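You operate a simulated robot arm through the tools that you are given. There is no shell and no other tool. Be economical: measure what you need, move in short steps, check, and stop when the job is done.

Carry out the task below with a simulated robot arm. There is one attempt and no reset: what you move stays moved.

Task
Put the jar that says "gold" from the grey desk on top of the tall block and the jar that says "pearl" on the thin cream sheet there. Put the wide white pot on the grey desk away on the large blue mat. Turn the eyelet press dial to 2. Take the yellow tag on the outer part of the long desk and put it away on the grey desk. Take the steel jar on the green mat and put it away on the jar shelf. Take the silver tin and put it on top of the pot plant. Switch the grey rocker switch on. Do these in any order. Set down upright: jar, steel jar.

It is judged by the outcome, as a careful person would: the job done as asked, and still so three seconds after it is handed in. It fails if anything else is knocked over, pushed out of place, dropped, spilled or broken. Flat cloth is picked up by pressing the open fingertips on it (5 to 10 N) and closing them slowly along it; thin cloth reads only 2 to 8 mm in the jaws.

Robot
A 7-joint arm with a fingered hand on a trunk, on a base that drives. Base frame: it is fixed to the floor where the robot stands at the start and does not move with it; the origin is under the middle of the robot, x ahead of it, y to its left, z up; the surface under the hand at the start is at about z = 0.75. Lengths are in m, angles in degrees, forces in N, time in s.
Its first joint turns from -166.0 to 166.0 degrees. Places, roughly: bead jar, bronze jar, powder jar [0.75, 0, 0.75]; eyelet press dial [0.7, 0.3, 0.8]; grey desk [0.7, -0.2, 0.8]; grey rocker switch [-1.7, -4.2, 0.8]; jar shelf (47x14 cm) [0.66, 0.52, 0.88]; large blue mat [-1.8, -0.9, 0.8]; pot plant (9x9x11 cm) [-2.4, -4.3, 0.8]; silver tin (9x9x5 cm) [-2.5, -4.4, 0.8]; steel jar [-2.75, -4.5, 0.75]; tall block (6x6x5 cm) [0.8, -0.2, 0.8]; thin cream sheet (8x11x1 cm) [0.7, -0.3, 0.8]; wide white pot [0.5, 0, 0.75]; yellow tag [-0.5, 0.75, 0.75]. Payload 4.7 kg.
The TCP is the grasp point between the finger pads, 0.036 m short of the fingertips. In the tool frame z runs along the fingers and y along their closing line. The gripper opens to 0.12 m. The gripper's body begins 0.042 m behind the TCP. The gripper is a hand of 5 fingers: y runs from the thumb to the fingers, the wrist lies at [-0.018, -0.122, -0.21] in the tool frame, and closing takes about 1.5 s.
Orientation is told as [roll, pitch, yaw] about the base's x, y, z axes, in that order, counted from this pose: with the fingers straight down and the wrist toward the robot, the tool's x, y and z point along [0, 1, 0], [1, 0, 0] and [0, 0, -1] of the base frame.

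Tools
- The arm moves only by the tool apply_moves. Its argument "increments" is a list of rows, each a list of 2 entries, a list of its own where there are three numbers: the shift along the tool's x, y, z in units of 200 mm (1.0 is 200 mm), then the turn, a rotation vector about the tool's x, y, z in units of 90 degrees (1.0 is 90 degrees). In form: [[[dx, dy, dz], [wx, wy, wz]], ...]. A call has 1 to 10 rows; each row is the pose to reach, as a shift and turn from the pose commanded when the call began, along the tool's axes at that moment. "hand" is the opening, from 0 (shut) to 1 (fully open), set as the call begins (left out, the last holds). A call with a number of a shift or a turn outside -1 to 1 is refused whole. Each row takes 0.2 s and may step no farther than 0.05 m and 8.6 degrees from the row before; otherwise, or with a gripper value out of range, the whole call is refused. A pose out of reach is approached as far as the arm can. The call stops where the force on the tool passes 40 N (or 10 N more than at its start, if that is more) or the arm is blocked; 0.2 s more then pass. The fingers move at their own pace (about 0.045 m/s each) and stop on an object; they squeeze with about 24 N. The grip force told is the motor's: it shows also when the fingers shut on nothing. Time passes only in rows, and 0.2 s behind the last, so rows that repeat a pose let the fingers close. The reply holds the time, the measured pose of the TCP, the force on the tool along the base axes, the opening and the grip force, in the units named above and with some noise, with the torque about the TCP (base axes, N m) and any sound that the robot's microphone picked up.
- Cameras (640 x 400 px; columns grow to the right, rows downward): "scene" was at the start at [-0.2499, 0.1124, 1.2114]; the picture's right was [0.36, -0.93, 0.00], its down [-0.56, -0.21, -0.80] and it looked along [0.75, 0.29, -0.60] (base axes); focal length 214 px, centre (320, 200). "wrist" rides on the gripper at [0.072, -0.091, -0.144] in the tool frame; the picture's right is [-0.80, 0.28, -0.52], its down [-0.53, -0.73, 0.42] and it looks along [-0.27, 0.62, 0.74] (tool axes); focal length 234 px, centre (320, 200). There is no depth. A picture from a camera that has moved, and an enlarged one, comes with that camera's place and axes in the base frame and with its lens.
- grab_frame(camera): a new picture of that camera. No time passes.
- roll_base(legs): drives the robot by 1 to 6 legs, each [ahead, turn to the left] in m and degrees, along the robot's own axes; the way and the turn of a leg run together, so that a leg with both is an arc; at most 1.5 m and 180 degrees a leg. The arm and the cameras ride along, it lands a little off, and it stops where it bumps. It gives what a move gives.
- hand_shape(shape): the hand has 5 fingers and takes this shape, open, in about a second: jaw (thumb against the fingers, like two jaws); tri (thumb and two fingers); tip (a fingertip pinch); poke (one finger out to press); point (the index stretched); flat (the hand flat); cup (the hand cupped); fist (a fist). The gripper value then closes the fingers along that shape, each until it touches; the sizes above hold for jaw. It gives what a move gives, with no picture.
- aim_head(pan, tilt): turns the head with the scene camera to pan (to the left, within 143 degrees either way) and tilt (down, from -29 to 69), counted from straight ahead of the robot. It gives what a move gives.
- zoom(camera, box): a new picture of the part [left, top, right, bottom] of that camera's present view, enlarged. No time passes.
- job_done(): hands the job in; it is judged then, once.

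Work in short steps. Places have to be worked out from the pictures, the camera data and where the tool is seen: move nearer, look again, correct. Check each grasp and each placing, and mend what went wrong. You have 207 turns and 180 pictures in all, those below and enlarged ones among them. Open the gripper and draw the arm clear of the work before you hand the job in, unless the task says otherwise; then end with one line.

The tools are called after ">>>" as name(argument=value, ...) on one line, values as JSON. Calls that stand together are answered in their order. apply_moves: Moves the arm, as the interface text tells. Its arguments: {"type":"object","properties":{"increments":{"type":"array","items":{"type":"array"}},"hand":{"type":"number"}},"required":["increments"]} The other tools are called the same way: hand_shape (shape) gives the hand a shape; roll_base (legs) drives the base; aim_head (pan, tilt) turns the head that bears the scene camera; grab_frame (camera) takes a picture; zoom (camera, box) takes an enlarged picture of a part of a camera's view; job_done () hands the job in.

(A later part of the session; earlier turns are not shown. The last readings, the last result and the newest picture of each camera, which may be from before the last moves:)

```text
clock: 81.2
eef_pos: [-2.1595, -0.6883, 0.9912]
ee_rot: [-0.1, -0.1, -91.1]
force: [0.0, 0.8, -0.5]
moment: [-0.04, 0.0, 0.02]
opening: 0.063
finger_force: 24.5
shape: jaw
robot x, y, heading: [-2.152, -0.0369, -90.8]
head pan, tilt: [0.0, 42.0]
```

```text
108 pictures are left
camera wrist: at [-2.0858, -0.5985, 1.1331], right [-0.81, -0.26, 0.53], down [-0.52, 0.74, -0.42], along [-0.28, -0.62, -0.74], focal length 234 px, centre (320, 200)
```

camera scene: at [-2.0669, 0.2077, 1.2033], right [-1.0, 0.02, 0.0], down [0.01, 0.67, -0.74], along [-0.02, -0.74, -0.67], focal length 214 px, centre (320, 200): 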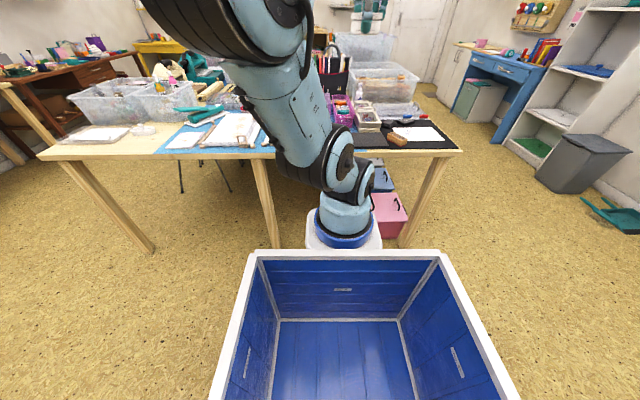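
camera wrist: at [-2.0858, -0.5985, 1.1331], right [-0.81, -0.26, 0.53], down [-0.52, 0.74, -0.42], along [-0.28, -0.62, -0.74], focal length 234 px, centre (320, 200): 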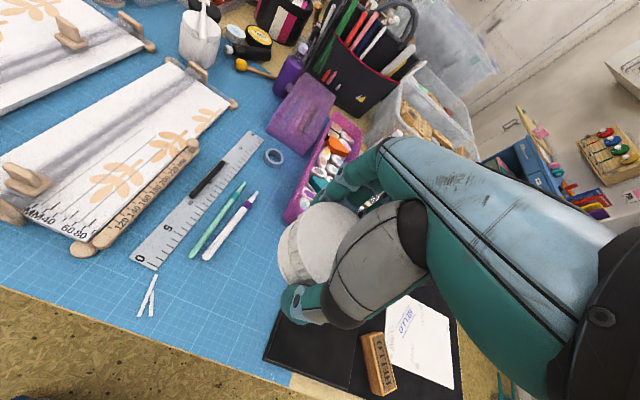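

Margins look fine on both sides. I lower to just above the mat.

>>> apply_moves(increments=[[[0, 0, 0.2], [0, 0, 0]], [[0, 0, 0.4], [0, 0, 0]], [[0, 0, 0.6], [0, 0, 0]], [[0, 0, 0.75], [0, 0, 0]], [[0, 0, 0.88], [0, 0, 0]], [[0, 0, 0.94], [0, 0, 0]]], hand=0)

>>> grab_frame(camera="wrist")

```text
clock: 82.6
eef_pos: [-2.1615, -0.6894, 0.8027]
ee_rot: [-0.1, 0.1, -91.1]
force: [0.3, 0.0, -1.1]
moment: [-0.01, -0.05, -0.01]
opening: 0.0632
finger_force: 23.9
shape: jaw
robot x, y, heading: [-2.1527, -0.0384, -91.2]
head pan, tilt: [0.0, 42.0]
```

```text
107 pictures are left
camera wrist: at [-2.0877, -0.6003, 0.9461], right [-0.81, -0.27, 0.53], down [-0.52, 0.74, -0.42], along [-0.28, -0.62, -0.74], focal length 234 px, centre (320, 200)
```

wrist: 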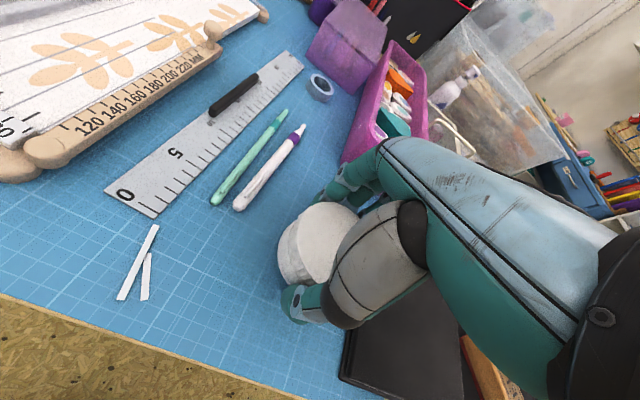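

Lower the last centimetre in small steps.

>>> apply_moves(increments=[[[0, 0, 0.025], [0, 0, 0]], [[0, 0, 0.04], [0, 0, 0]], [[0, 0, 0.052], [0, 0, 0]], [[0, 0, 0.052], [0, 0, 0]]], hand=0)

```text
clock: 83.6
eef_pos: [-2.161, -0.6897, 0.7939]
ee_rot: [-0.1, 0.2, -90.9]
force: [0.6, 1.2, 0.2]
moment: [0.01, 0.01, -0.03]
opening: 0.0631
finger_force: 24.4
shape: jaw
robot x, y, heading: [-2.1516, -0.0372, -90.8]
head pan, tilt: [0.0, 42.0]
```

>>> apply_moves(increments=[[[0, 0, 0.01], [0, 0, 0]], [[0, 0, 0.015], [0, 0, 0]], [[0, 0, 0.015], [0, 0, 0]]], hand=0)

```text
clock: 84.4
eef_pos: [-2.1612, -0.6897, 0.792]
ee_rot: [-0.1, -0.2, -91.0]
force: [-0.3, 2.5, 22.1]
moment: [0.06, 0.07, 0.04]
opening: 0.0636
finger_force: 24.4
shape: jaw
robot x, y, heading: [-2.1514, -0.0395, -91.2]
head pan, tilt: [0.0, 42.0]
```

Contact at 22 N: the pot is down. I back off 1.5 mm, open partly, and rise.

>>> apply_moves(increments=[[[0, 0, -0.008], [0, 0, 0]], [[0, 0, -0.008], [0, 0, 0]]], hand=0)

>>> apply_moves(increments=[[[0, 0, 0], [0, 0, 0]], [[0, 0, 0], [0, 0, 0]], [[0, 0, 0], [0, 0, 0]], [[0, 0, 0], [0, 0, 0]], [[0, 0, 0], [0, 0, 0]]], hand=0.9)

>>> apply_moves(increments=[[[0, 0, -0.1], [0, 0, 0]], [[0, 0, -0.3], [0, 0, 0]], [[0, 0, -0.5], [0, 0, 0]], [[0, 0, -0.75], [0, 0, 0]], [[0, 0, -1.0], [0, 0, 0]]])

>>> grab_frame(camera="wrist")

```text
clock: 85.0
eef_pos: [-2.1614, -0.6892, 0.7928]
ee_rot: [-0.1, 0.0, -91.0]
force: [-0.1, -1.3, 18.0]
moment: [-0.09, 0.08, 0.0]
opening: 0.0635
finger_force: 23.7
shape: jaw
robot x, y, heading: [-2.1512, -0.0374, -91.0]
head pan, tilt: [0.0, 42.0]
```

```text
clock: 86.2
eef_pos: [-2.1611, -0.6906, 0.7921]
ee_rot: [-0.2, 0.1, -91.0]
force: [-0.1, -0.8, 0.3]
moment: [0.01, 0.01, 0.01]
opening: 0.1077
finger_force: 0.1
shape: jaw
robot x, y, heading: [-2.1502, -0.0389, -91.3]
head pan, tilt: [0.0, 42.0]
```

```text
clock: 87.4
eef_pos: [-2.1612, -0.6875, 0.9907]
ee_rot: [-0.2, 0.1, -91.0]
force: [0.4, -0.3, 0.2]
moment: [0.01, -0.01, -0.02]
opening: 0.1082
finger_force: 0.0
shape: jaw
robot x, y, heading: [-2.1498, -0.0373, -91.3]
head pan, tilt: [0.0, 42.0]
```

```text
106 pictures are left
camera wrist: at [-2.0874, -0.5984, 1.134], right [-0.81, -0.27, 0.53], down [-0.52, 0.74, -0.42], along [-0.28, -0.61, -0.74], focal length 234 px, centre (320, 200)
```

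wrist: 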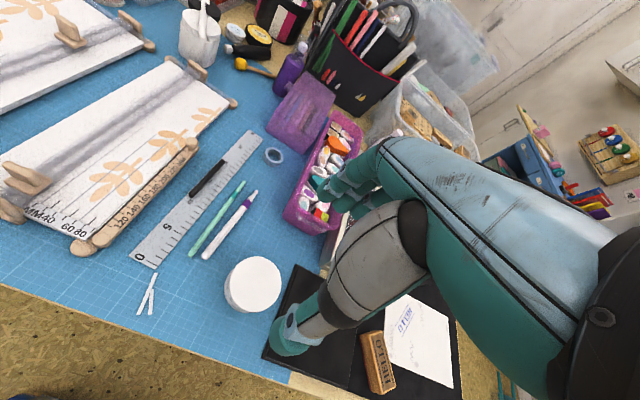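

Pot is on the mat. I retract the arm high and close, then look for the way to the far desks.

>>> apply_moves(increments=[[[0, 0, -0.2], [0, 0, 0]], [[0, 0, -0.4], [0, 0, 0]], [[0, 0, -0.6], [0, 0, 0]], [[0, -0.2, -0.8], [0, 0, 0]], [[0, -0.4, -1.0], [0, 0, 0]], [[0, -0.6, -1.0], [0, 0, 0]], [[0, -0.8, -1.0], [0, 0, 0]], [[0, -1.0, -1.0], [0, 0, 0]]])

>>> aim_head(pan=-25, tilt=20)

>>> grab_frame(camera="scene")

>>> aim_head(pan=-70, tilt=25)

>>> grab_frame(camera="scene")

```text
refused: row 4 steps farther than a row can; nothing moved
```

```text
clock: 88.3
eef_pos: [-2.1605, -0.6881, 0.9905]
ee_rot: [-0.1, 0.0, -91.1]
force: [0.4, 0.5, 0.0]
moment: [0.0, -0.01, 0.01]
opening: 0.1081
finger_force: 0.0
shape: jaw
robot x, y, heading: [-2.1516, -0.0361, -91.2]
head pan, tilt: [-25.0, 20.0]
```

```text
105 pictures are left
camera scene: at [-2.1062, 0.2077, 1.2376], right [-0.9, 0.44, 0.0], down [0.15, 0.31, -0.94], along [-0.41, -0.84, -0.34], focal length 214 px, centre (320, 200)
```

scene: 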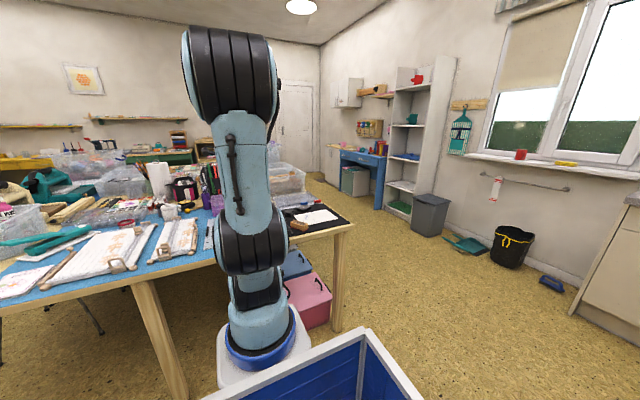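

```text
clock: 89.4
eef_pos: [-2.1613, -0.6873, 0.9905]
ee_rot: [-0.1, 0.0, -91.1]
force: [-0.2, -0.4, -0.1]
moment: [0.02, -0.01, 0.0]
opening: 0.1076
finger_force: 0.1
shape: jaw
robot x, y, heading: [-2.1516, -0.0393, -91.0]
head pan, tilt: [-70.0, 25.0]
```

```text
104 pictures are left
camera scene: at [-2.1524, 0.2614, 1.2296], right [-0.32, 0.95, 0.0], down [0.4, 0.14, -0.91], along [-0.86, -0.29, -0.42], focal length 214 px, centre (320, 200)
```

scene: 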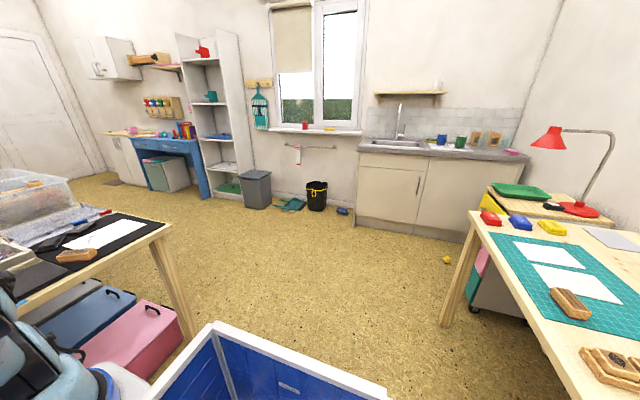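

The route round the table's window end is clear (about 1.5 m). I retract the arm with legal steps, then drive: face -x, 1.05 m, then turn toward -y.

>>> apply_moves(increments=[[[0, 0, -0.2], [0, 0, 0]], [[0, 0, -0.4], [0, 0, 0]], [[0, -0.15, -0.6], [0, 0, 0]], [[0, -0.3, -0.75], [0, 0, 0]], [[0, -0.5, -0.85], [0, 0, 0]], [[0, -0.7, -0.9], [0, 0, 0]], [[0, -0.9, -0.95], [0, 0, 0]], [[0, -1.0, -1.0], [0, 0, 0]]])

>>> roll_base(legs=[[0, -89], [1.05, 0], [0, 90], [1.3, 0]])

>>> aim_head(pan=10, tilt=20)

>>> grab_frame(camera="scene")

```text
clock: 91.2
eef_pos: [-2.157, -0.49, 1.1904]
ee_rot: [-0.1, 0.1, -91.1]
force: [-0.6, -0.3, -0.4]
moment: [0.04, 0.0, 0.03]
opening: 0.108
finger_force: 0.0
shape: jaw
robot x, y, heading: [-2.1497, -0.0376, -91.3]
head pan, tilt: [-70.0, 25.0]
```

```text
clock: 110.4
eef_pos: [-3.2286, -1.7707, 1.1918]
ee_rot: [0.0, 0.0, -90.2]
force: [-0.1, -0.4, -0.4]
moment: [0.0, -0.01, 0.0]
opening: 0.1078
finger_force: 0.1
shape: jaw
robot x, y, heading: [-3.23, -1.3206, -90.0]
head pan, tilt: [-70.0, 25.0]
```

```text
clock: 111.9
eef_pos: [-3.2294, -1.7709, 1.1919]
ee_rot: [0.0, 0.0, -90.2]
force: [-0.3, 0.0, 0.1]
moment: [0.04, 0.0, -0.03]
opening: 0.108
finger_force: 0.1
shape: jaw
robot x, y, heading: [-3.2348, -1.3182, -90.3]
head pan, tilt: [10.0, 20.0]
```

```text
103 pictures are left
camera scene: at [-3.1344, -1.0805, 1.2376], right [-0.99, -0.17, 0.0], down [-0.06, 0.34, -0.94], along [0.16, -0.93, -0.34], focal length 214 px, centre (320, 200)
```

scene: 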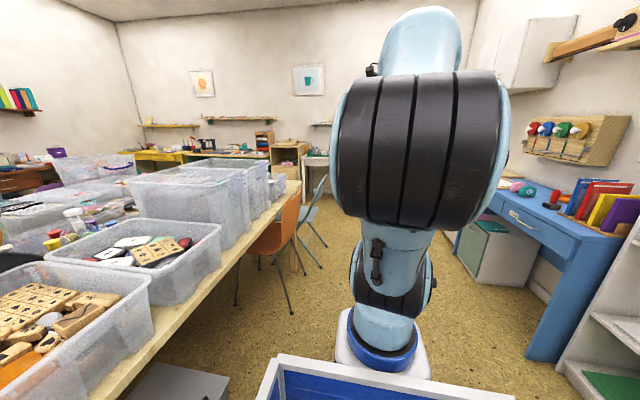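

Chairs at the table's end and blue desk to the right leave a passage about x=-3.45. I proceed with a slight sidestep and look again.

>>> roll_base(legs=[[0, -12], [1.2, 0], [0, 12]])

>>> aim_head(pan=40, tilt=25)

>>> grab_frame(camera="scene")

```text
clock: 119.6
eef_pos: [-3.4989, -2.946, 1.1906]
ee_rot: [0.0, -0.1, -90.8]
force: [0.0, 1.0, 0.8]
moment: [0.01, 0.04, -0.01]
opening: 0.1076
finger_force: 0.2
shape: jaw
robot x, y, heading: [-3.4952, -2.4917, -90.6]
head pan, tilt: [10.0, 20.0]
```

```text
clock: 120.5
eef_pos: [-3.4986, -2.9445, 1.1912]
ee_rot: [0.0, 0.0, -90.7]
force: [0.1, -0.4, -0.6]
moment: [0.0, 0.06, -0.01]
opening: 0.1078
finger_force: 0.0
shape: jaw
robot x, y, heading: [-3.4956, -2.4927, -91.0]
head pan, tilt: [40.0, 25.0]
```

```text
102 pictures are left
camera scene: at [-3.3527, -2.2348, 1.2296], right [-0.78, -0.63, 0.0], down [-0.27, 0.33, -0.91], along [0.57, -0.7, -0.42], focal length 214 px, centre (320, 200)
```

scene: 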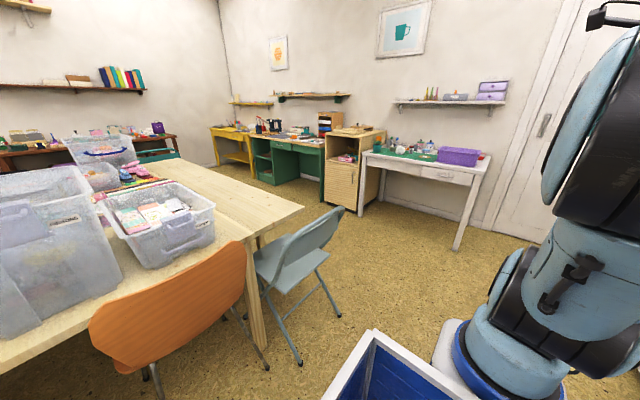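

>>> zoom(camera="scene", box=[350, 90, 510, 200])

>>> zoom(camera="scene", box=[200, 90, 400, 200])

```text
3.64 times, centred on (430, 145) of scene
camera zoom: at [-3.3527, -2.2348, 1.2296], right [-0.78, -0.63, 0.0], down [-0.27, 0.33, -0.91], along [0.57, -0.7, -0.42], focal length 780 px, centre (-80, 400)
```

zoom: 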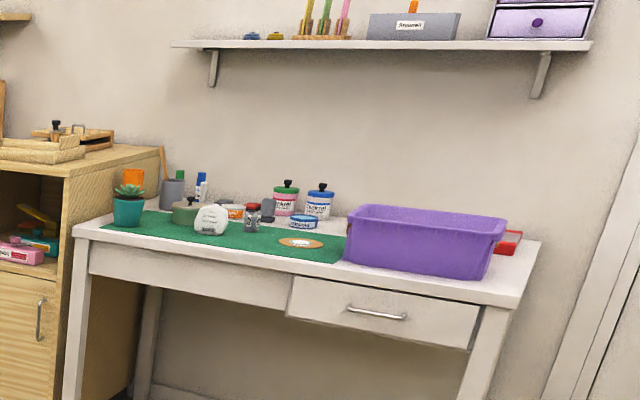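

```text
3.20 times, centred on (300, 145) of scene
camera zoom: at [-3.3527, -2.2348, 1.2296], right [-0.78, -0.63, 0.0], down [-0.27, 0.33, -0.91], along [0.57, -0.7, -0.42], focal length 686 px, centre (384, 376)
```

zoom: 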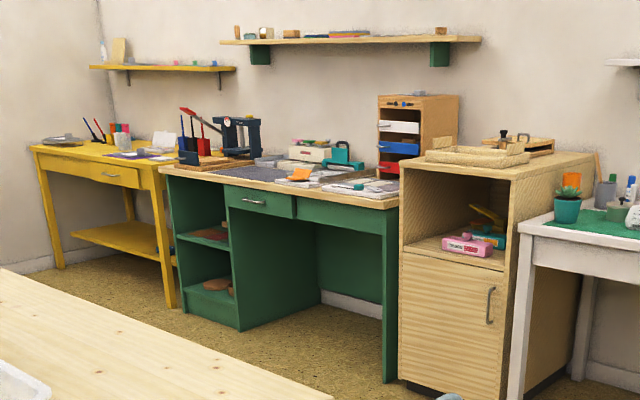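

The white desk with the green mat holds the plant, tin and jar; its front edge is y≈-4.1. I drive down past the chairs, across to x≈-2.75, and face it.

>>> roll_base(legs=[[1.08, 0], [0, 91], [0.75, 0], [0, -90]])

>>> aim_head(pan=20, tilt=35)

>>> grab_frame(camera="scene")

>>> grab_frame(camera="wrist")

```text
clock: 137.4
eef_pos: [-2.7583, -4.0196, 1.1905]
ee_rot: [-0.2, 0.0, -88.2]
force: [-0.2, -0.4, 0.8]
moment: [-0.03, 0.0, 0.0]
opening: 0.1081
finger_force: 0.0
shape: jaw
robot x, y, heading: [-2.7758, -3.5723, -88.2]
head pan, tilt: [40.0, 25.0]
```

```text
clock: 138.2
eef_pos: [-2.7578, -4.0191, 1.1913]
ee_rot: [-0.1, 0.0, -88.0]
force: [-0.1, -0.3, -0.2]
moment: [-0.03, 0.03, -0.06]
opening: 0.108
finger_force: 0.0
shape: jaw
robot x, y, heading: [-2.7722, -3.5673, -88.3]
head pan, tilt: [20.0, 35.0]
```

```text
99 pictures are left
camera scene: at [-2.6736, -3.316, 1.2138], right [-0.93, -0.37, 0.0], down [-0.21, 0.53, -0.82], along [0.31, -0.76, -0.57], focal length 214 px, centre (320, 200)
```

scene: 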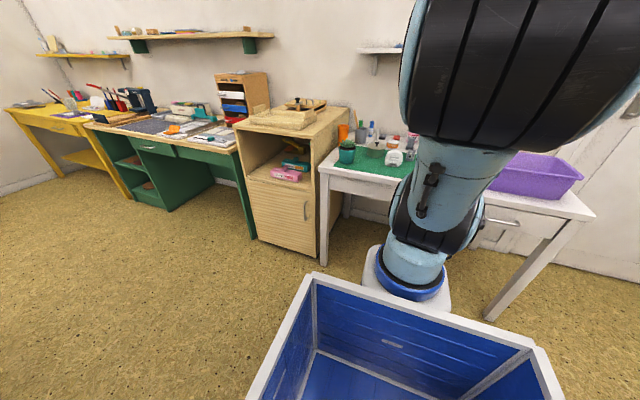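

```text
98 pictures are left
camera wrist: at [-2.6883, -3.926, 1.3336], right [-0.79, -0.31, 0.53], down [-0.56, 0.71, -0.42], along [-0.25, -0.63, -0.74], focal length 234 px, centre (320, 200)
```

wrist: 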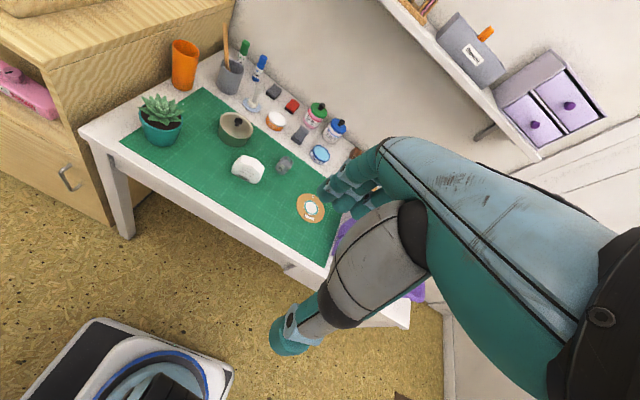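

>>> zoom(camera="wrist", box=[110, 60, 370, 240])

```text
2.22 times, centred on (240, 150) of wrist
camera zoom: at [-2.6883, -3.926, 1.3336], right [-0.79, -0.31, 0.53], down [-0.56, 0.71, -0.42], along [-0.25, -0.63, -0.74], focal length 520 px, centre (498, 311)
```

zoom: 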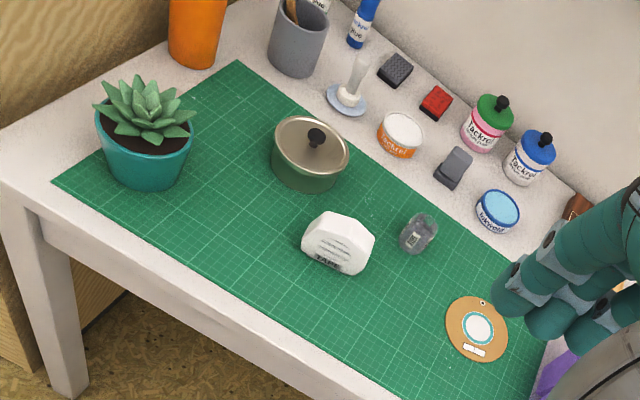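

The silver tin with knob is at about (-2.54,-4.435), the plant at (-2.428,-4.292), the small jar at (-2.72,-4.43). I drive 13 cm closer and take a closer look.

>>> roll_base(legs=[[0.13, 0]])

>>> apply_moves(increments=[[[0.2, 0.1, 0.1], [0, 0, 0]], [[0.4, 0.2, 0.2], [0, 0, 0]], [[0.6, 0.35, 0.3], [0, 0, 0]], [[0.8, 0.5, 0.3], [0, 0, 0]], [[1.0, 0.65, 0.3], [0, 0, 0]], [[1.0, 0.85, 0.4], [0, 0, 0]]], hand=0.9)

>>> grab_frame(camera="wrist")

>>> grab_frame(camera="scene")

```text
clock: 139.5
eef_pos: [-2.7534, -4.1481, 1.1902]
ee_rot: [-0.1, 0.0, -88.0]
force: [0.4, 0.2, 0.1]
moment: [0.0, 0.01, -0.03]
opening: 0.1077
finger_force: 0.0
shape: jaw
robot x, y, heading: [-2.7666, -3.6949, -88.0]
head pan, tilt: [20.0, 35.0]
```

```text
refused: row 3 steps farther than a row can; nothing moved
```

```text
96 pictures are left
camera wrist: at [-2.6834, -4.0549, 1.3336], right [-0.79, -0.31, 0.53], down [-0.56, 0.71, -0.42], along [-0.25, -0.63, -0.74], focal length 234 px, centre (320, 200)
```

wrist: 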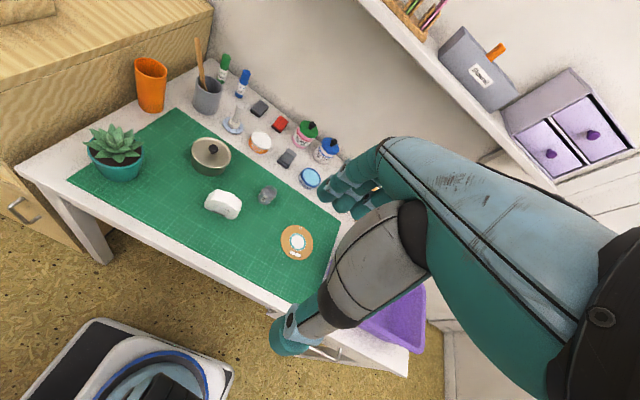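

```text
95 pictures are left
camera scene: at [-2.6699, -3.4449, 1.2138], right [-0.93, -0.37, 0.0], down [-0.21, 0.53, -0.82], along [0.31, -0.76, -0.57], focal length 214 px, centre (320, 200)
```

scene: 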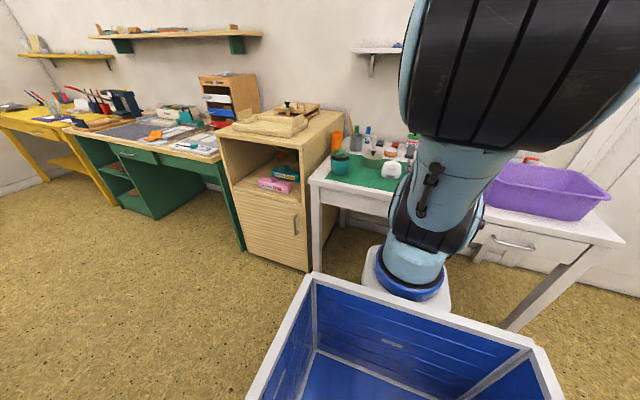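

I approach the spot above the tin in two sets of legal steps.

>>> apply_moves(increments=[[[0.12, 0.18, 0.07], [0, 0, 0]], [[0.25, 0.36, 0.14], [0, 0, 0]], [[0.38, 0.54, 0.21], [0, 0, 0]], [[0.5, 0.72, 0.28], [0, 0, 0]], [[0.62, 0.9, 0.35], [0, 0, 0]]], hand=0.9)

>>> apply_moves(increments=[[[0.1, 0.15, 0.12], [0, 0, 0]], [[0.2, 0.3, 0.25], [0, 0, 0]], [[0.3, 0.43, 0.37], [0, 0, 0]], [[0.38, 0.55, 0.5], [0, 0, 0]]])

>>> grab_frame(camera="wrist")

```text
clock: 140.7
eef_pos: [-2.6248, -4.3236, 1.1221]
ee_rot: [0.0, -0.1, -88.0]
force: [-0.5, 0.6, 1.2]
moment: [0.0, -0.01, 0.0]
opening: 0.108
finger_force: 0.0
shape: jaw
robot x, y, heading: [-2.7723, -3.6952, -88.1]
head pan, tilt: [20.0, 35.0]
```

```text
clock: 141.7
eef_pos: [-2.5434, -4.4307, 1.0209]
ee_rot: [0.0, -0.1, -88.0]
force: [0.0, -0.3, 0.4]
moment: [-0.01, -0.02, -0.02]
opening: 0.108
finger_force: 0.1
shape: jaw
robot x, y, heading: [-2.7733, -3.6962, -87.9]
head pan, tilt: [20.0, 35.0]
```

```text
94 pictures are left
camera wrist: at [-2.4745, -4.3372, 1.1642], right [-0.79, -0.31, 0.53], down [-0.56, 0.71, -0.43], along [-0.24, -0.63, -0.74], focal length 234 px, centre (320, 200)
```

wrist: 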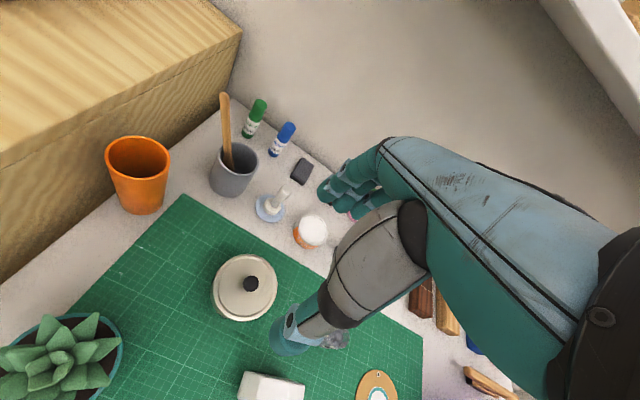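

The TCP is right over the tin at (-2.543,-4.431). I descend around it.

>>> apply_moves(increments=[[[0, 0, 0.2], [0, 0, 0]], [[0, 0, 0.4], [0, 0, 0]], [[0, 0, 0.6], [0, 0, 0]], [[0, 0, 0.75], [0, 0, 0]], [[0, 0, 0.85], [0, 0, 0]]], hand=0.95)

>>> grab_frame(camera="wrist")

```text
clock: 142.9
eef_pos: [-2.5429, -4.4302, 0.8499]
ee_rot: [0.1, 0.1, -88.0]
force: [0.3, 0.1, -0.2]
moment: [0.03, -0.01, -0.01]
opening: 0.114
finger_force: 0.0
shape: jaw
robot x, y, heading: [-2.7686, -3.7001, -88.2]
head pan, tilt: [20.0, 35.0]
```

```text
93 pictures are left
camera wrist: at [-2.4733, -4.3362, 0.9936], right [-0.79, -0.31, 0.53], down [-0.56, 0.71, -0.42], along [-0.24, -0.63, -0.74], focal length 234 px, centre (320, 200)
```

wrist: 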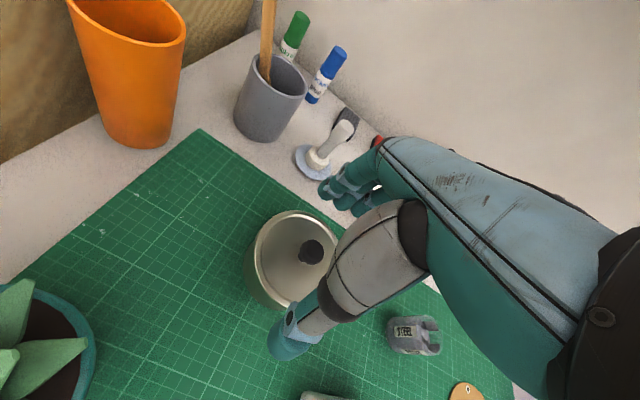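

The STEEL label is visible on the small jar. I continue down to the tin's grasp height.

>>> apply_moves(increments=[[[0, 0, 0.12], [0, 0, 0]], [[0, 0, 0.22], [0, 0, 0]], [[0, 0, 0.28], [0, 0, 0]]])

>>> grab_frame(camera="wrist")

```text
clock: 143.7
eef_pos: [-2.5423, -4.4303, 0.7941]
ee_rot: [-0.1, 0.0, -87.9]
force: [-0.2, -0.4, 2.3]
moment: [-0.04, 0.0, 0.0]
opening: 0.1136
finger_force: 0.0
shape: jaw
robot x, y, heading: [-2.7691, -3.6981, -87.9]
head pan, tilt: [20.0, 35.0]
```

```text
92 pictures are left
camera wrist: at [-2.4727, -4.3371, 0.9365], right [-0.79, -0.31, 0.53], down [-0.56, 0.71, -0.42], along [-0.24, -0.63, -0.74], focal length 234 px, centre (320, 200)
```

wrist: 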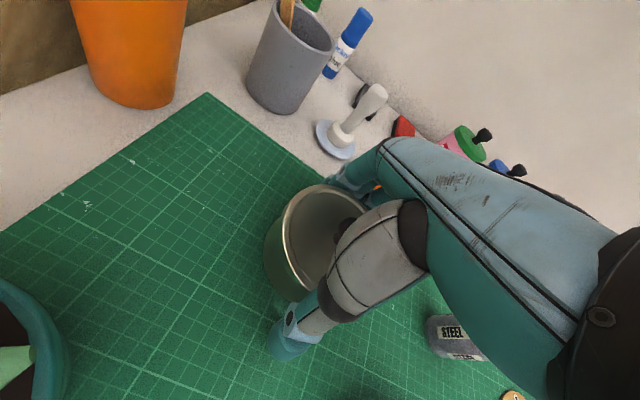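

A slight 2 N upward force suggests the knob brushes the hand, so I raise 2 mm and close.

>>> apply_moves(increments=[[[0, 0, -0.012], [0, 0, 0]], [[0, 0, -0.012], [0, 0, 0]], [[0, 0, -0.012], [0, 0, 0]], [[0, 0, -0.012], [0, 0, 0]], [[0, 0, -0.012], [0, 0, 0]], [[0, 0, -0.012], [0, 0, 0]]], hand=0)

>>> apply_moves(increments=[[[0, 0, -0.1], [0, 0, 0]], [[0, 0, -0.25], [0, 0, 0]], [[0, 0, -0.45], [0, 0, 0]]], hand=0)

>>> grab_frame(camera="wrist")

```text
clock: 145.1
eef_pos: [-2.5426, -4.4298, 0.7966]
ee_rot: [-0.1, 0.1, -87.9]
force: [0.1, 0.1, -0.2]
moment: [0.01, -0.01, 0.02]
opening: 0.0825
finger_force: 23.7
shape: jaw
robot x, y, heading: [-2.7699, -3.6949, -88.2]
head pan, tilt: [20.0, 35.0]
heard: snap
```

```text
clock: 145.9
eef_pos: [-2.5433, -4.4301, 0.887]
ee_rot: [-0.1, 0.1, -88.0]
force: [0.4, 0.0, -0.7]
moment: [0.02, -0.01, -0.04]
opening: 0.0822
finger_force: 24.0
shape: jaw
robot x, y, heading: [-2.769, -3.6981, -88.0]
head pan, tilt: [20.0, 35.0]
```

```text
91 pictures are left
camera wrist: at [-2.4746, -4.3368, 1.0295], right [-0.79, -0.31, 0.53], down [-0.56, 0.71, -0.42], along [-0.25, -0.63, -0.74], focal length 234 px, centre (320, 200)
```

wrist: 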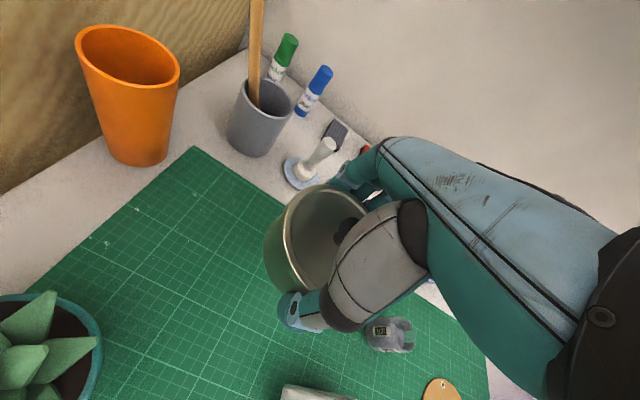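

A "snap" was heard on closing. I inspect the tin in the hand and the surroundings.

>>> zoom(camera="wrist", box=[240, 150, 400, 330])

>>> zoom(camera="scene", box=[310, 100, 440, 200])

```text
2.22 times, centred on (320, 240) of wrist
camera zoom: at [-2.4746, -4.3368, 1.0295], right [-0.79, -0.31, 0.53], down [-0.56, 0.71, -0.42], along [-0.25, -0.63, -0.74], focal length 520 px, centre (320, 111)
```

zoom: 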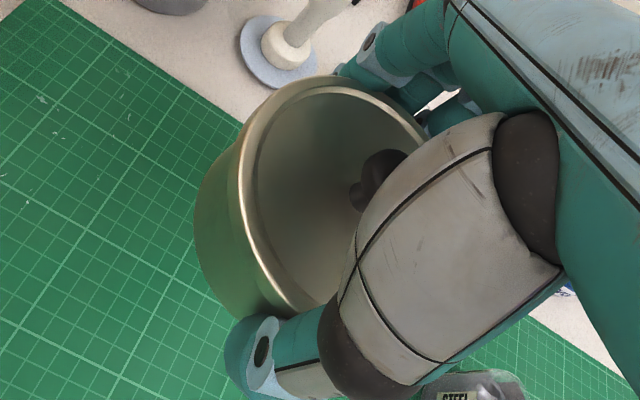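

```text
4.00 times, centred on (375, 150) of scene
camera zoom: at [-2.6698, -3.4451, 1.2138], right [-0.93, -0.37, 0.0], down [-0.21, 0.53, -0.82], along [0.31, -0.76, -0.57], focal length 858 px, centre (100, 400)
```

zoom: 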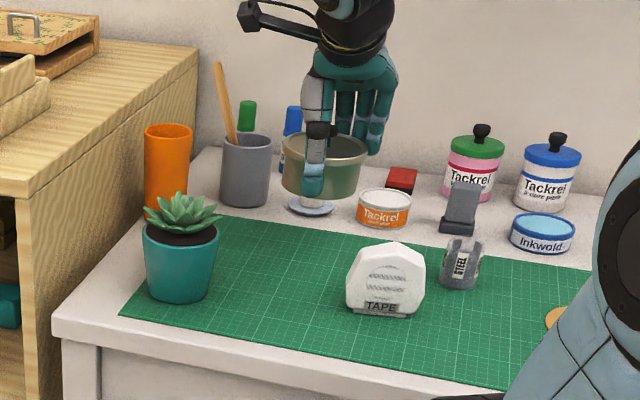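

Tin looks intact, lid and knob in place, and nothing else is disturbed. I raise it and carry it over the plant at (-2.427,-4.294).

>>> apply_moves(increments=[[[0, 0, -0.2], [0, 0, 0]], [[0, 0, -0.4], [0, 0, 0]], [[0.05, -0.05, -0.55], [0, 0, 0]], [[0.2, -0.22, -0.55], [0, 0, 0]], [[0.35, -0.38, -0.55], [0, 0, 0]], [[0.5, -0.54, -0.55], [0, 0, 0]], [[0.604, -0.66, -0.55], [0, 0, 0]]], hand=0)

>>> grab_frame(camera="wrist")

>>> zoom(camera="scene", box=[290, 80, 410, 190])

```text
clock: 147.5
eef_pos: [-2.4253, -4.2939, 0.9967]
ee_rot: [-0.1, 0.0, -88.0]
force: [0.3, -0.1, -0.8]
moment: [0.0, -0.03, 0.0]
opening: 0.082
finger_force: 24.3
shape: jaw
robot x, y, heading: [-2.7705, -3.6957, -88.3]
head pan, tilt: [20.0, 35.0]
```

```text
88 pictures are left
camera wrist: at [-2.3562, -4.2, 1.1395], right [-0.79, -0.31, 0.53], down [-0.56, 0.71, -0.42], along [-0.25, -0.63, -0.74], focal length 234 px, centre (320, 200)
```

wrist: 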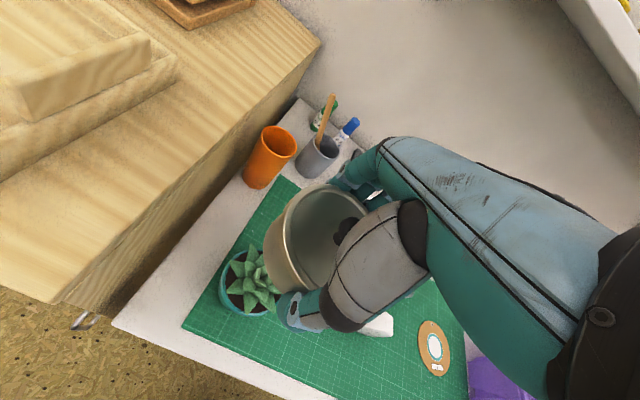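

```text
3.64 times, centred on (350, 135) of scene
camera zoom: at [-2.6698, -3.445, 1.2138], right [-0.93, -0.37, 0.0], down [-0.21, 0.53, -0.82], along [0.31, -0.76, -0.57], focal length 780 px, centre (211, 436)
```

zoom: 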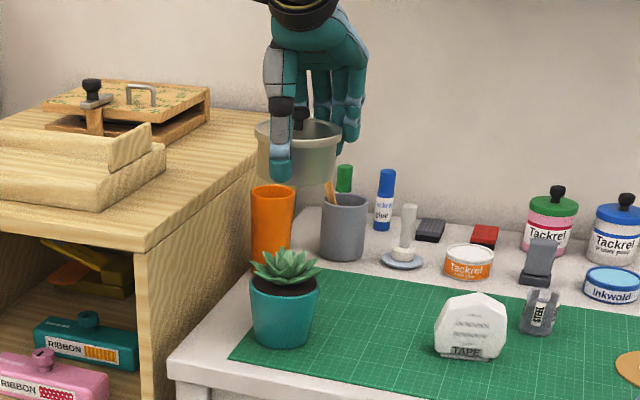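

Tin centre about (-2.431,-4.29), within 5 mm of the plant axis. I correct and lower to just above the leaves.

>>> apply_moves(increments=[[[0.022, 0, 0.1], [0, 0, 0]], [[0.022, 0, 0.22], [0, 0, 0]], [[0.022, 0, 0.34], [0, 0, 0]]], hand=0)

>>> zoom(camera="scene", box=[310, 100, 400, 180])

>>> grab_frame(camera="wrist")

```text
clock: 148.3
eef_pos: [-2.424, -4.2962, 0.9279]
ee_rot: [0.0, 0.0, -88.0]
force: [0.3, -0.3, -0.8]
moment: [-0.02, 0.01, -0.02]
opening: 0.082
finger_force: 23.9
shape: jaw
robot x, y, heading: [-2.7657, -3.6983, -88.3]
head pan, tilt: [20.0, 35.0]
```

```text
5.00 times, centred on (355, 140) of scene
camera zoom: at [-2.6699, -3.4449, 1.2138], right [-0.93, -0.37, 0.0], down [-0.21, 0.53, -0.82], along [0.31, -0.76, -0.57], focal length 1072 px, centre (145, 500)
```

zoom: 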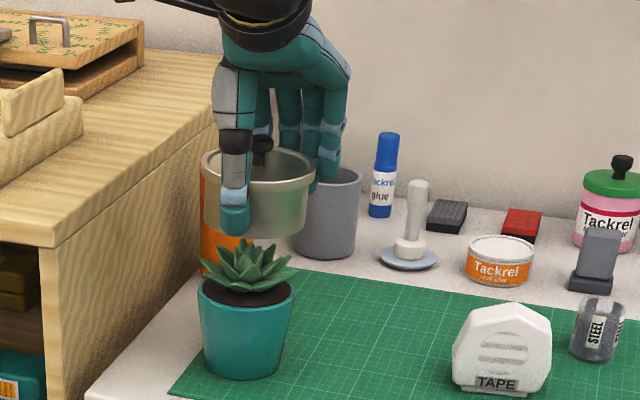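

```text
85 pictures are left
camera wrist: at [-2.3545, -4.2018, 1.071], right [-0.79, -0.31, 0.53], down [-0.56, 0.71, -0.42], along [-0.24, -0.63, -0.74], focal length 234 px, centre (320, 200)
```

wrist: 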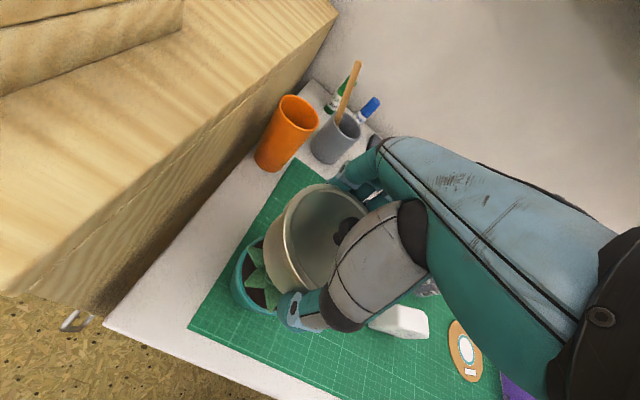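

Aligned. Now I lower in small steps until contact.

>>> apply_moves(increments=[[[0.015, 0, 0.03], [0, 0, 0]], [[0.015, 0, 0.06], [0, 0, 0]], [[0.015, 0, 0.075], [0, 0, 0]], [[0.015, 0, 0.075], [0, 0, 0]]], hand=0)

>>> zoom(camera="scene", box=[310, 100, 400, 180])

```text
clock: 149.3
eef_pos: [-2.4195, -4.2944, 0.9138]
ee_rot: [0.0, 0.0, -88.1]
force: [0.7, -0.2, -0.3]
moment: [-0.03, 0.0, 0.0]
opening: 0.0821
finger_force: 24.2
shape: jaw
robot x, y, heading: [-2.7707, -3.6959, -88.2]
head pan, tilt: [20.0, 35.0]
```

```text
5.00 times, centred on (355, 140) of scene
camera zoom: at [-2.6699, -3.445, 1.2138], right [-0.93, -0.37, 0.0], down [-0.21, 0.53, -0.82], along [0.31, -0.76, -0.57], focal length 1072 px, centre (145, 500)
```

zoom: 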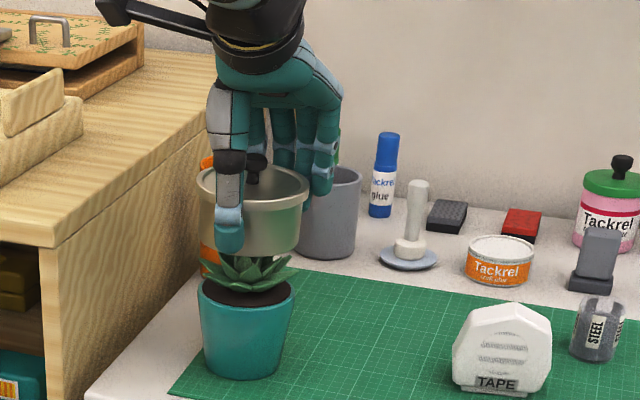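

No contact force yet; continue down gently.

>>> apply_moves(increments=[[[0, 0, 0.015], [0, 0, 0]], [[0, 0, 0.03], [0, 0, 0]], [[0, 0, 0.04], [0, 0, 0]], [[0, 0, 0.04], [0, 0, 0]]], hand=0)

```text
clock: 150.3
eef_pos: [-2.4184, -4.2954, 0.9062]
ee_rot: [0.0, 0.1, -88.1]
force: [0.1, 0.5, -1.6]
moment: [0.01, -0.01, -0.01]
opening: 0.082
finger_force: 23.8
shape: jaw
robot x, y, heading: [-2.7748, -3.6937, -88.0]
head pan, tilt: [20.0, 35.0]
```

>>> apply_moves(increments=[[[0, 0, 0.012], [0, 0, 0]], [[0, 0, 0.024], [0, 0, 0]], [[0, 0, 0.03], [0, 0, 0]], [[0, 0, 0.03], [0, 0, 0]]], hand=0)

>>> zoom(camera="scene", box=[310, 100, 400, 180])

```text
clock: 151.3
eef_pos: [-2.4189, -4.2946, 0.9011]
ee_rot: [0.1, -0.1, -88.0]
force: [1.8, 0.2, 21.8]
moment: [0.05, 0.13, 0.03]
opening: 0.0815
finger_force: 24.0
shape: jaw
robot x, y, heading: [-2.7709, -3.6957, -88.2]
head pan, tilt: [20.0, 35.0]
```

```text
5.00 times, centred on (355, 140) of scene
camera zoom: at [-2.6702, -3.4444, 1.2137], right [-0.93, -0.37, 0.0], down [-0.21, 0.53, -0.82], along [0.31, -0.76, -0.57], focal length 1072 px, centre (145, 500)
```

zoom: 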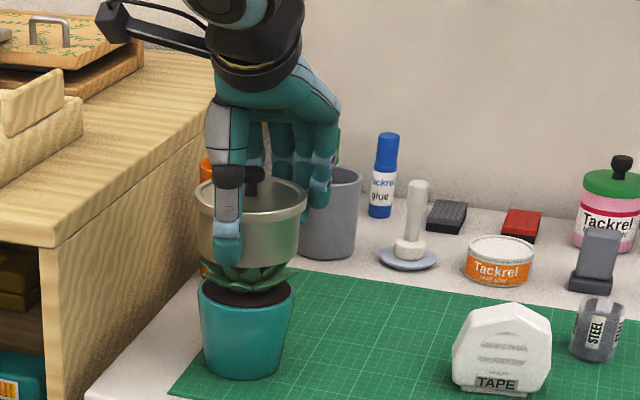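

Contact at 22 N, centred on the plant. I ease off 1.5 mm and open.

>>> apply_moves(increments=[[[0, 0, -0.008], [0, 0, 0]], [[0, 0, -0.008], [0, 0, 0]]], hand=0)

>>> apply_moves(increments=[[[0, 0, 0], [0, 0, 0]], [[0, 0, 0], [0, 0, 0]], [[0, 0, 0], [0, 0, 0]], [[0, 0, 0], [0, 0, 0]], [[0, 0, 0], [0, 0, 0]]], hand=1)

>>> zoom(camera="scene", box=[310, 100, 400, 180])

```text
clock: 151.9
eef_pos: [-2.4191, -4.2948, 0.9003]
ee_rot: [0.0, -0.1, -88.0]
force: [2.1, -0.8, 19.1]
moment: [-0.01, 0.08, 0.01]
opening: 0.0815
finger_force: 24.4
shape: jaw
robot x, y, heading: [-2.7724, -3.6978, -88.0]
head pan, tilt: [20.0, 35.0]
```

```text
clock: 153.1
eef_pos: [-2.4197, -4.2943, 0.8998]
ee_rot: [-0.1, 0.1, -88.0]
force: [0.8, 0.2, 0.2]
moment: [-0.03, 0.01, -0.02]
opening: 0.12
finger_force: 0.0
shape: jaw
robot x, y, heading: [-2.7705, -3.6986, -88.2]
head pan, tilt: [20.0, 35.0]
```

```text
5.00 times, centred on (355, 140) of scene
camera zoom: at [-2.6698, -3.4449, 1.2138], right [-0.93, -0.37, 0.0], down [-0.21, 0.53, -0.82], along [0.31, -0.76, -0.57], focal length 1072 px, centre (145, 500)
```

zoom: 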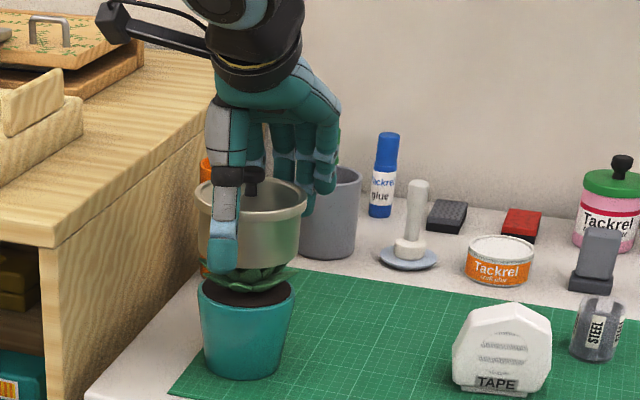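

Tin rests stably. I lift straight up out of the way and check.

>>> apply_moves(increments=[[[0, 0, -0.1], [0, 0, 0]], [[0, 0, -0.25], [0, 0, 0]], [[0, 0, -0.45], [0, 0, 0]], [[0, 0, -0.65], [0, 0, 0]], [[0, 0, -0.85], [0, 0, 0]], [[0, 0, -1.0], [0, 0, 0]]])

>>> grab_frame(camera="wrist")

>>> zoom(camera="scene", box=[310, 100, 400, 180])

```text
clock: 154.5
eef_pos: [-2.4192, -4.2948, 1.1018]
ee_rot: [0.0, 0.1, -88.1]
force: [1.4, 0.5, -1.1]
moment: [0.0, 0.0, 0.0]
opening: 0.12
finger_force: 0.0
shape: jaw
robot x, y, heading: [-2.7693, -3.6962, -88.0]
head pan, tilt: [20.0, 35.0]
```

```text
81 pictures are left
camera wrist: at [-2.3503, -4.2018, 1.2448], right [-0.79, -0.31, 0.53], down [-0.56, 0.71, -0.42], along [-0.25, -0.63, -0.74], focal length 234 px, centre (320, 200)
```

wrist: 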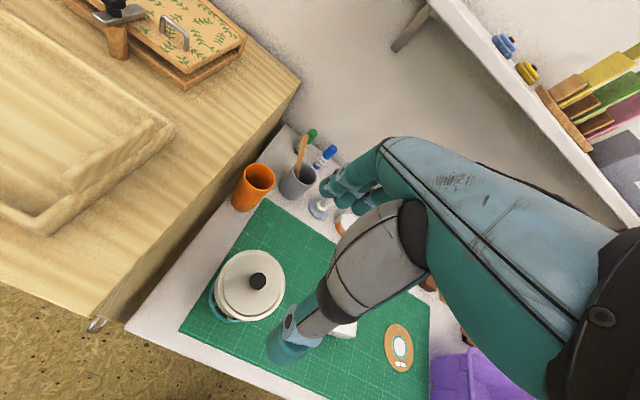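

```text
5.00 times, centred on (355, 140) of scene
camera zoom: at [-2.6698, -3.445, 1.2138], right [-0.93, -0.37, 0.0], down [-0.21, 0.53, -0.82], along [0.31, -0.76, -0.57], focal length 1072 px, centre (145, 500)
```

zoom: 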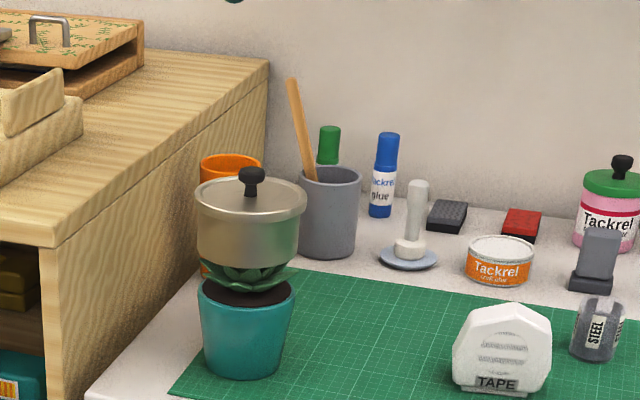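

Tin stands well on the plant. Next, the rocker switch: I look toward the green desk.

>>> aim_head(pan=45, tilt=30)

>>> zoom(camera="scene", box=[200, 80, 460, 240])

```text
clock: 155.4
eef_pos: [-2.4206, -4.2946, 1.1015]
ee_rot: [0.0, 0.0, -88.0]
force: [-0.5, 0.5, -0.9]
moment: [0.01, 0.0, 0.02]
opening: 0.12
finger_force: 0.0
shape: jaw
robot x, y, heading: [-2.7729, -3.698, -87.9]
head pan, tilt: [45.0, 30.0]
```

```text
2.46 times, centred on (330, 160) of scene
camera zoom: at [-2.6367, -3.4251, 1.2216], right [-0.68, -0.73, 0.0], down [-0.37, 0.34, -0.87], along [0.63, -0.59, -0.5], focal length 528 px, centre (295, 298)
```

zoom: 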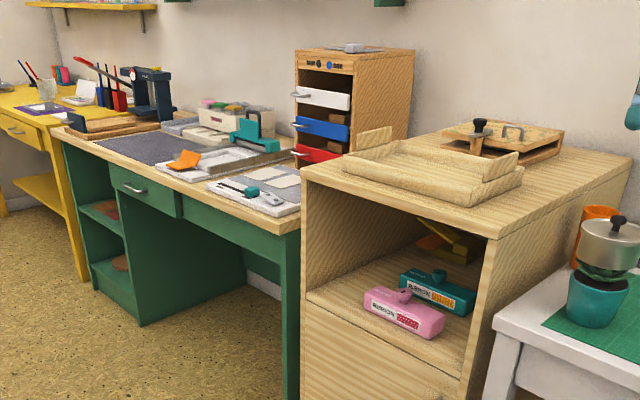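

>>> zoom(camera="scene", box=[240, 110, 340, 180])

```text
5.71 times, centred on (290, 145) of scene
camera zoom: at [-2.6367, -3.4251, 1.2216], right [-0.68, -0.73, 0.0], down [-0.37, 0.34, -0.87], along [0.63, -0.59, -0.5], focal length 1226 px, centre (491, 514)
```

zoom: 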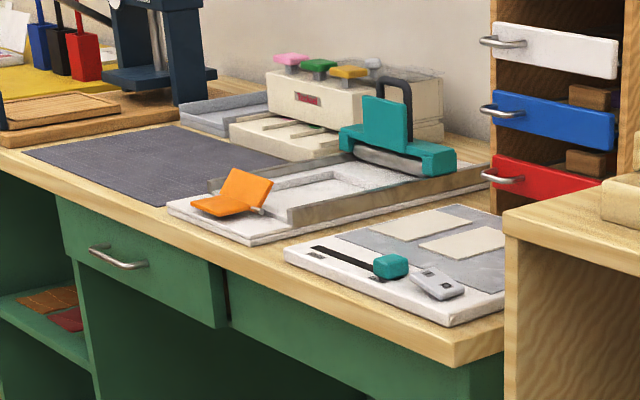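

The grey rocker sits on a white board on the green desk at about (-1.689,-4.232). I retract the arm, then drive sideways along the desks to stand in front of it.

>>> apply_moves(increments=[[[0, -0.05, -0.2], [0, 0, 0]], [[-0.1, -0.15, -0.4], [0, 0, 0]], [[-0.3, -0.25, -0.45], [0, 0, 0]], [[-0.5, -0.35, -0.45], [0, 0, 0]], [[-0.7, -0.45, -0.45], [0, 0, 0]], [[-0.9, -0.55, -0.45], [0, 0, 0]]], hand=1)

>>> apply_moves(increments=[[[-0.2, -0.05, 0], [0, 0, 0]], [[-0.4, -0.1, 0], [0, 0, 0]], [[-0.6, -0.15, 0], [0, 0, 0]], [[-0.75, -0.2, 0], [0, 0, 0]]])

>>> roll_base(legs=[[-0.12, 0], [0, 88], [1.05, 0], [0, -90]])

>>> aim_head(pan=20, tilt=40)

>>> grab_frame(camera="scene")

>>> grab_frame(camera="wrist")

```text
clock: 156.8
eef_pos: [-2.6019, -4.1889, 1.1909]
ee_rot: [-0.2, 0.0, -88.0]
force: [0.7, -1.0, -1.3]
moment: [0.08, 0.02, 0.0]
opening: 0.12
finger_force: 0.0
shape: jaw
robot x, y, heading: [-2.7683, -3.6954, -88.0]
head pan, tilt: [45.0, 30.0]
```

```text
clock: 157.8
eef_pos: [-2.7493, -4.1578, 1.1939]
ee_rot: [0.0, 0.0, -87.4]
force: [-3.8, 0.4, -0.4]
moment: [0.0, -0.29, -0.01]
opening: 0.1197
finger_force: 0.1
shape: jaw
robot x, y, heading: [-2.7664, -3.698, -88.2]
head pan, tilt: [45.0, 30.0]
```

```text
clock: 171.5
eef_pos: [-1.7163, -4.0466, 1.1936]
ee_rot: [-0.1, -0.1, -88.8]
force: [-0.7, 0.5, 0.4]
moment: [0.0, -0.02, 0.05]
opening: 0.1199
finger_force: 0.2
shape: jaw
robot x, y, heading: [-1.7292, -3.5885, -88.9]
head pan, tilt: [45.0, 30.0]
```

```text
clock: 172.4
eef_pos: [-1.7168, -4.046, 1.1943]
ee_rot: [-0.1, 0.0, -88.8]
force: [-0.3, -0.4, -0.3]
moment: [0.0, -0.03, 0.02]
opening: 0.1197
finger_force: 0.1
shape: jaw
robot x, y, heading: [-1.7289, -3.5874, -88.8]
head pan, tilt: [20.0, 40.0]
```

```text
77 pictures are left
camera scene: at [-1.625, -3.3327, 1.2063], right [-0.93, -0.36, 0.0], down [-0.23, 0.6, -0.77], along [0.28, -0.71, -0.64], focal length 214 px, centre (320, 200)
```

scene: 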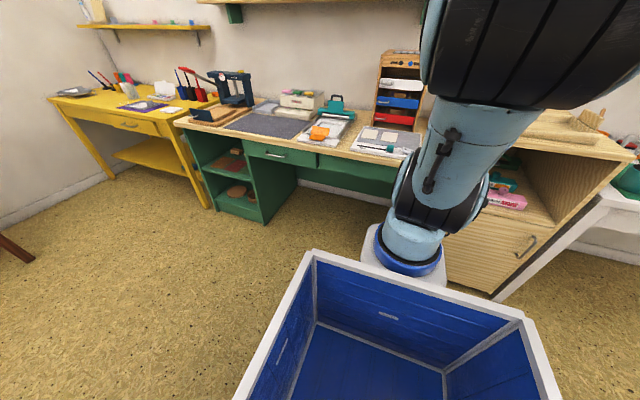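

```text
76 pictures are left
camera wrist: at [-1.6456, -3.9542, 1.3364], right [-0.8, -0.3, 0.53], down [-0.55, 0.72, -0.42], along [-0.25, -0.63, -0.74], focal length 234 px, centre (320, 200)
```

wrist: 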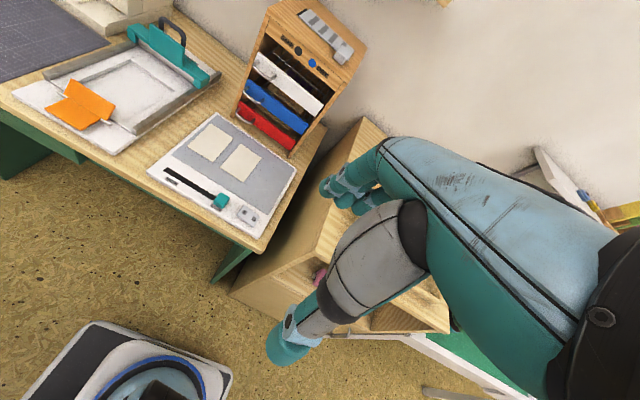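

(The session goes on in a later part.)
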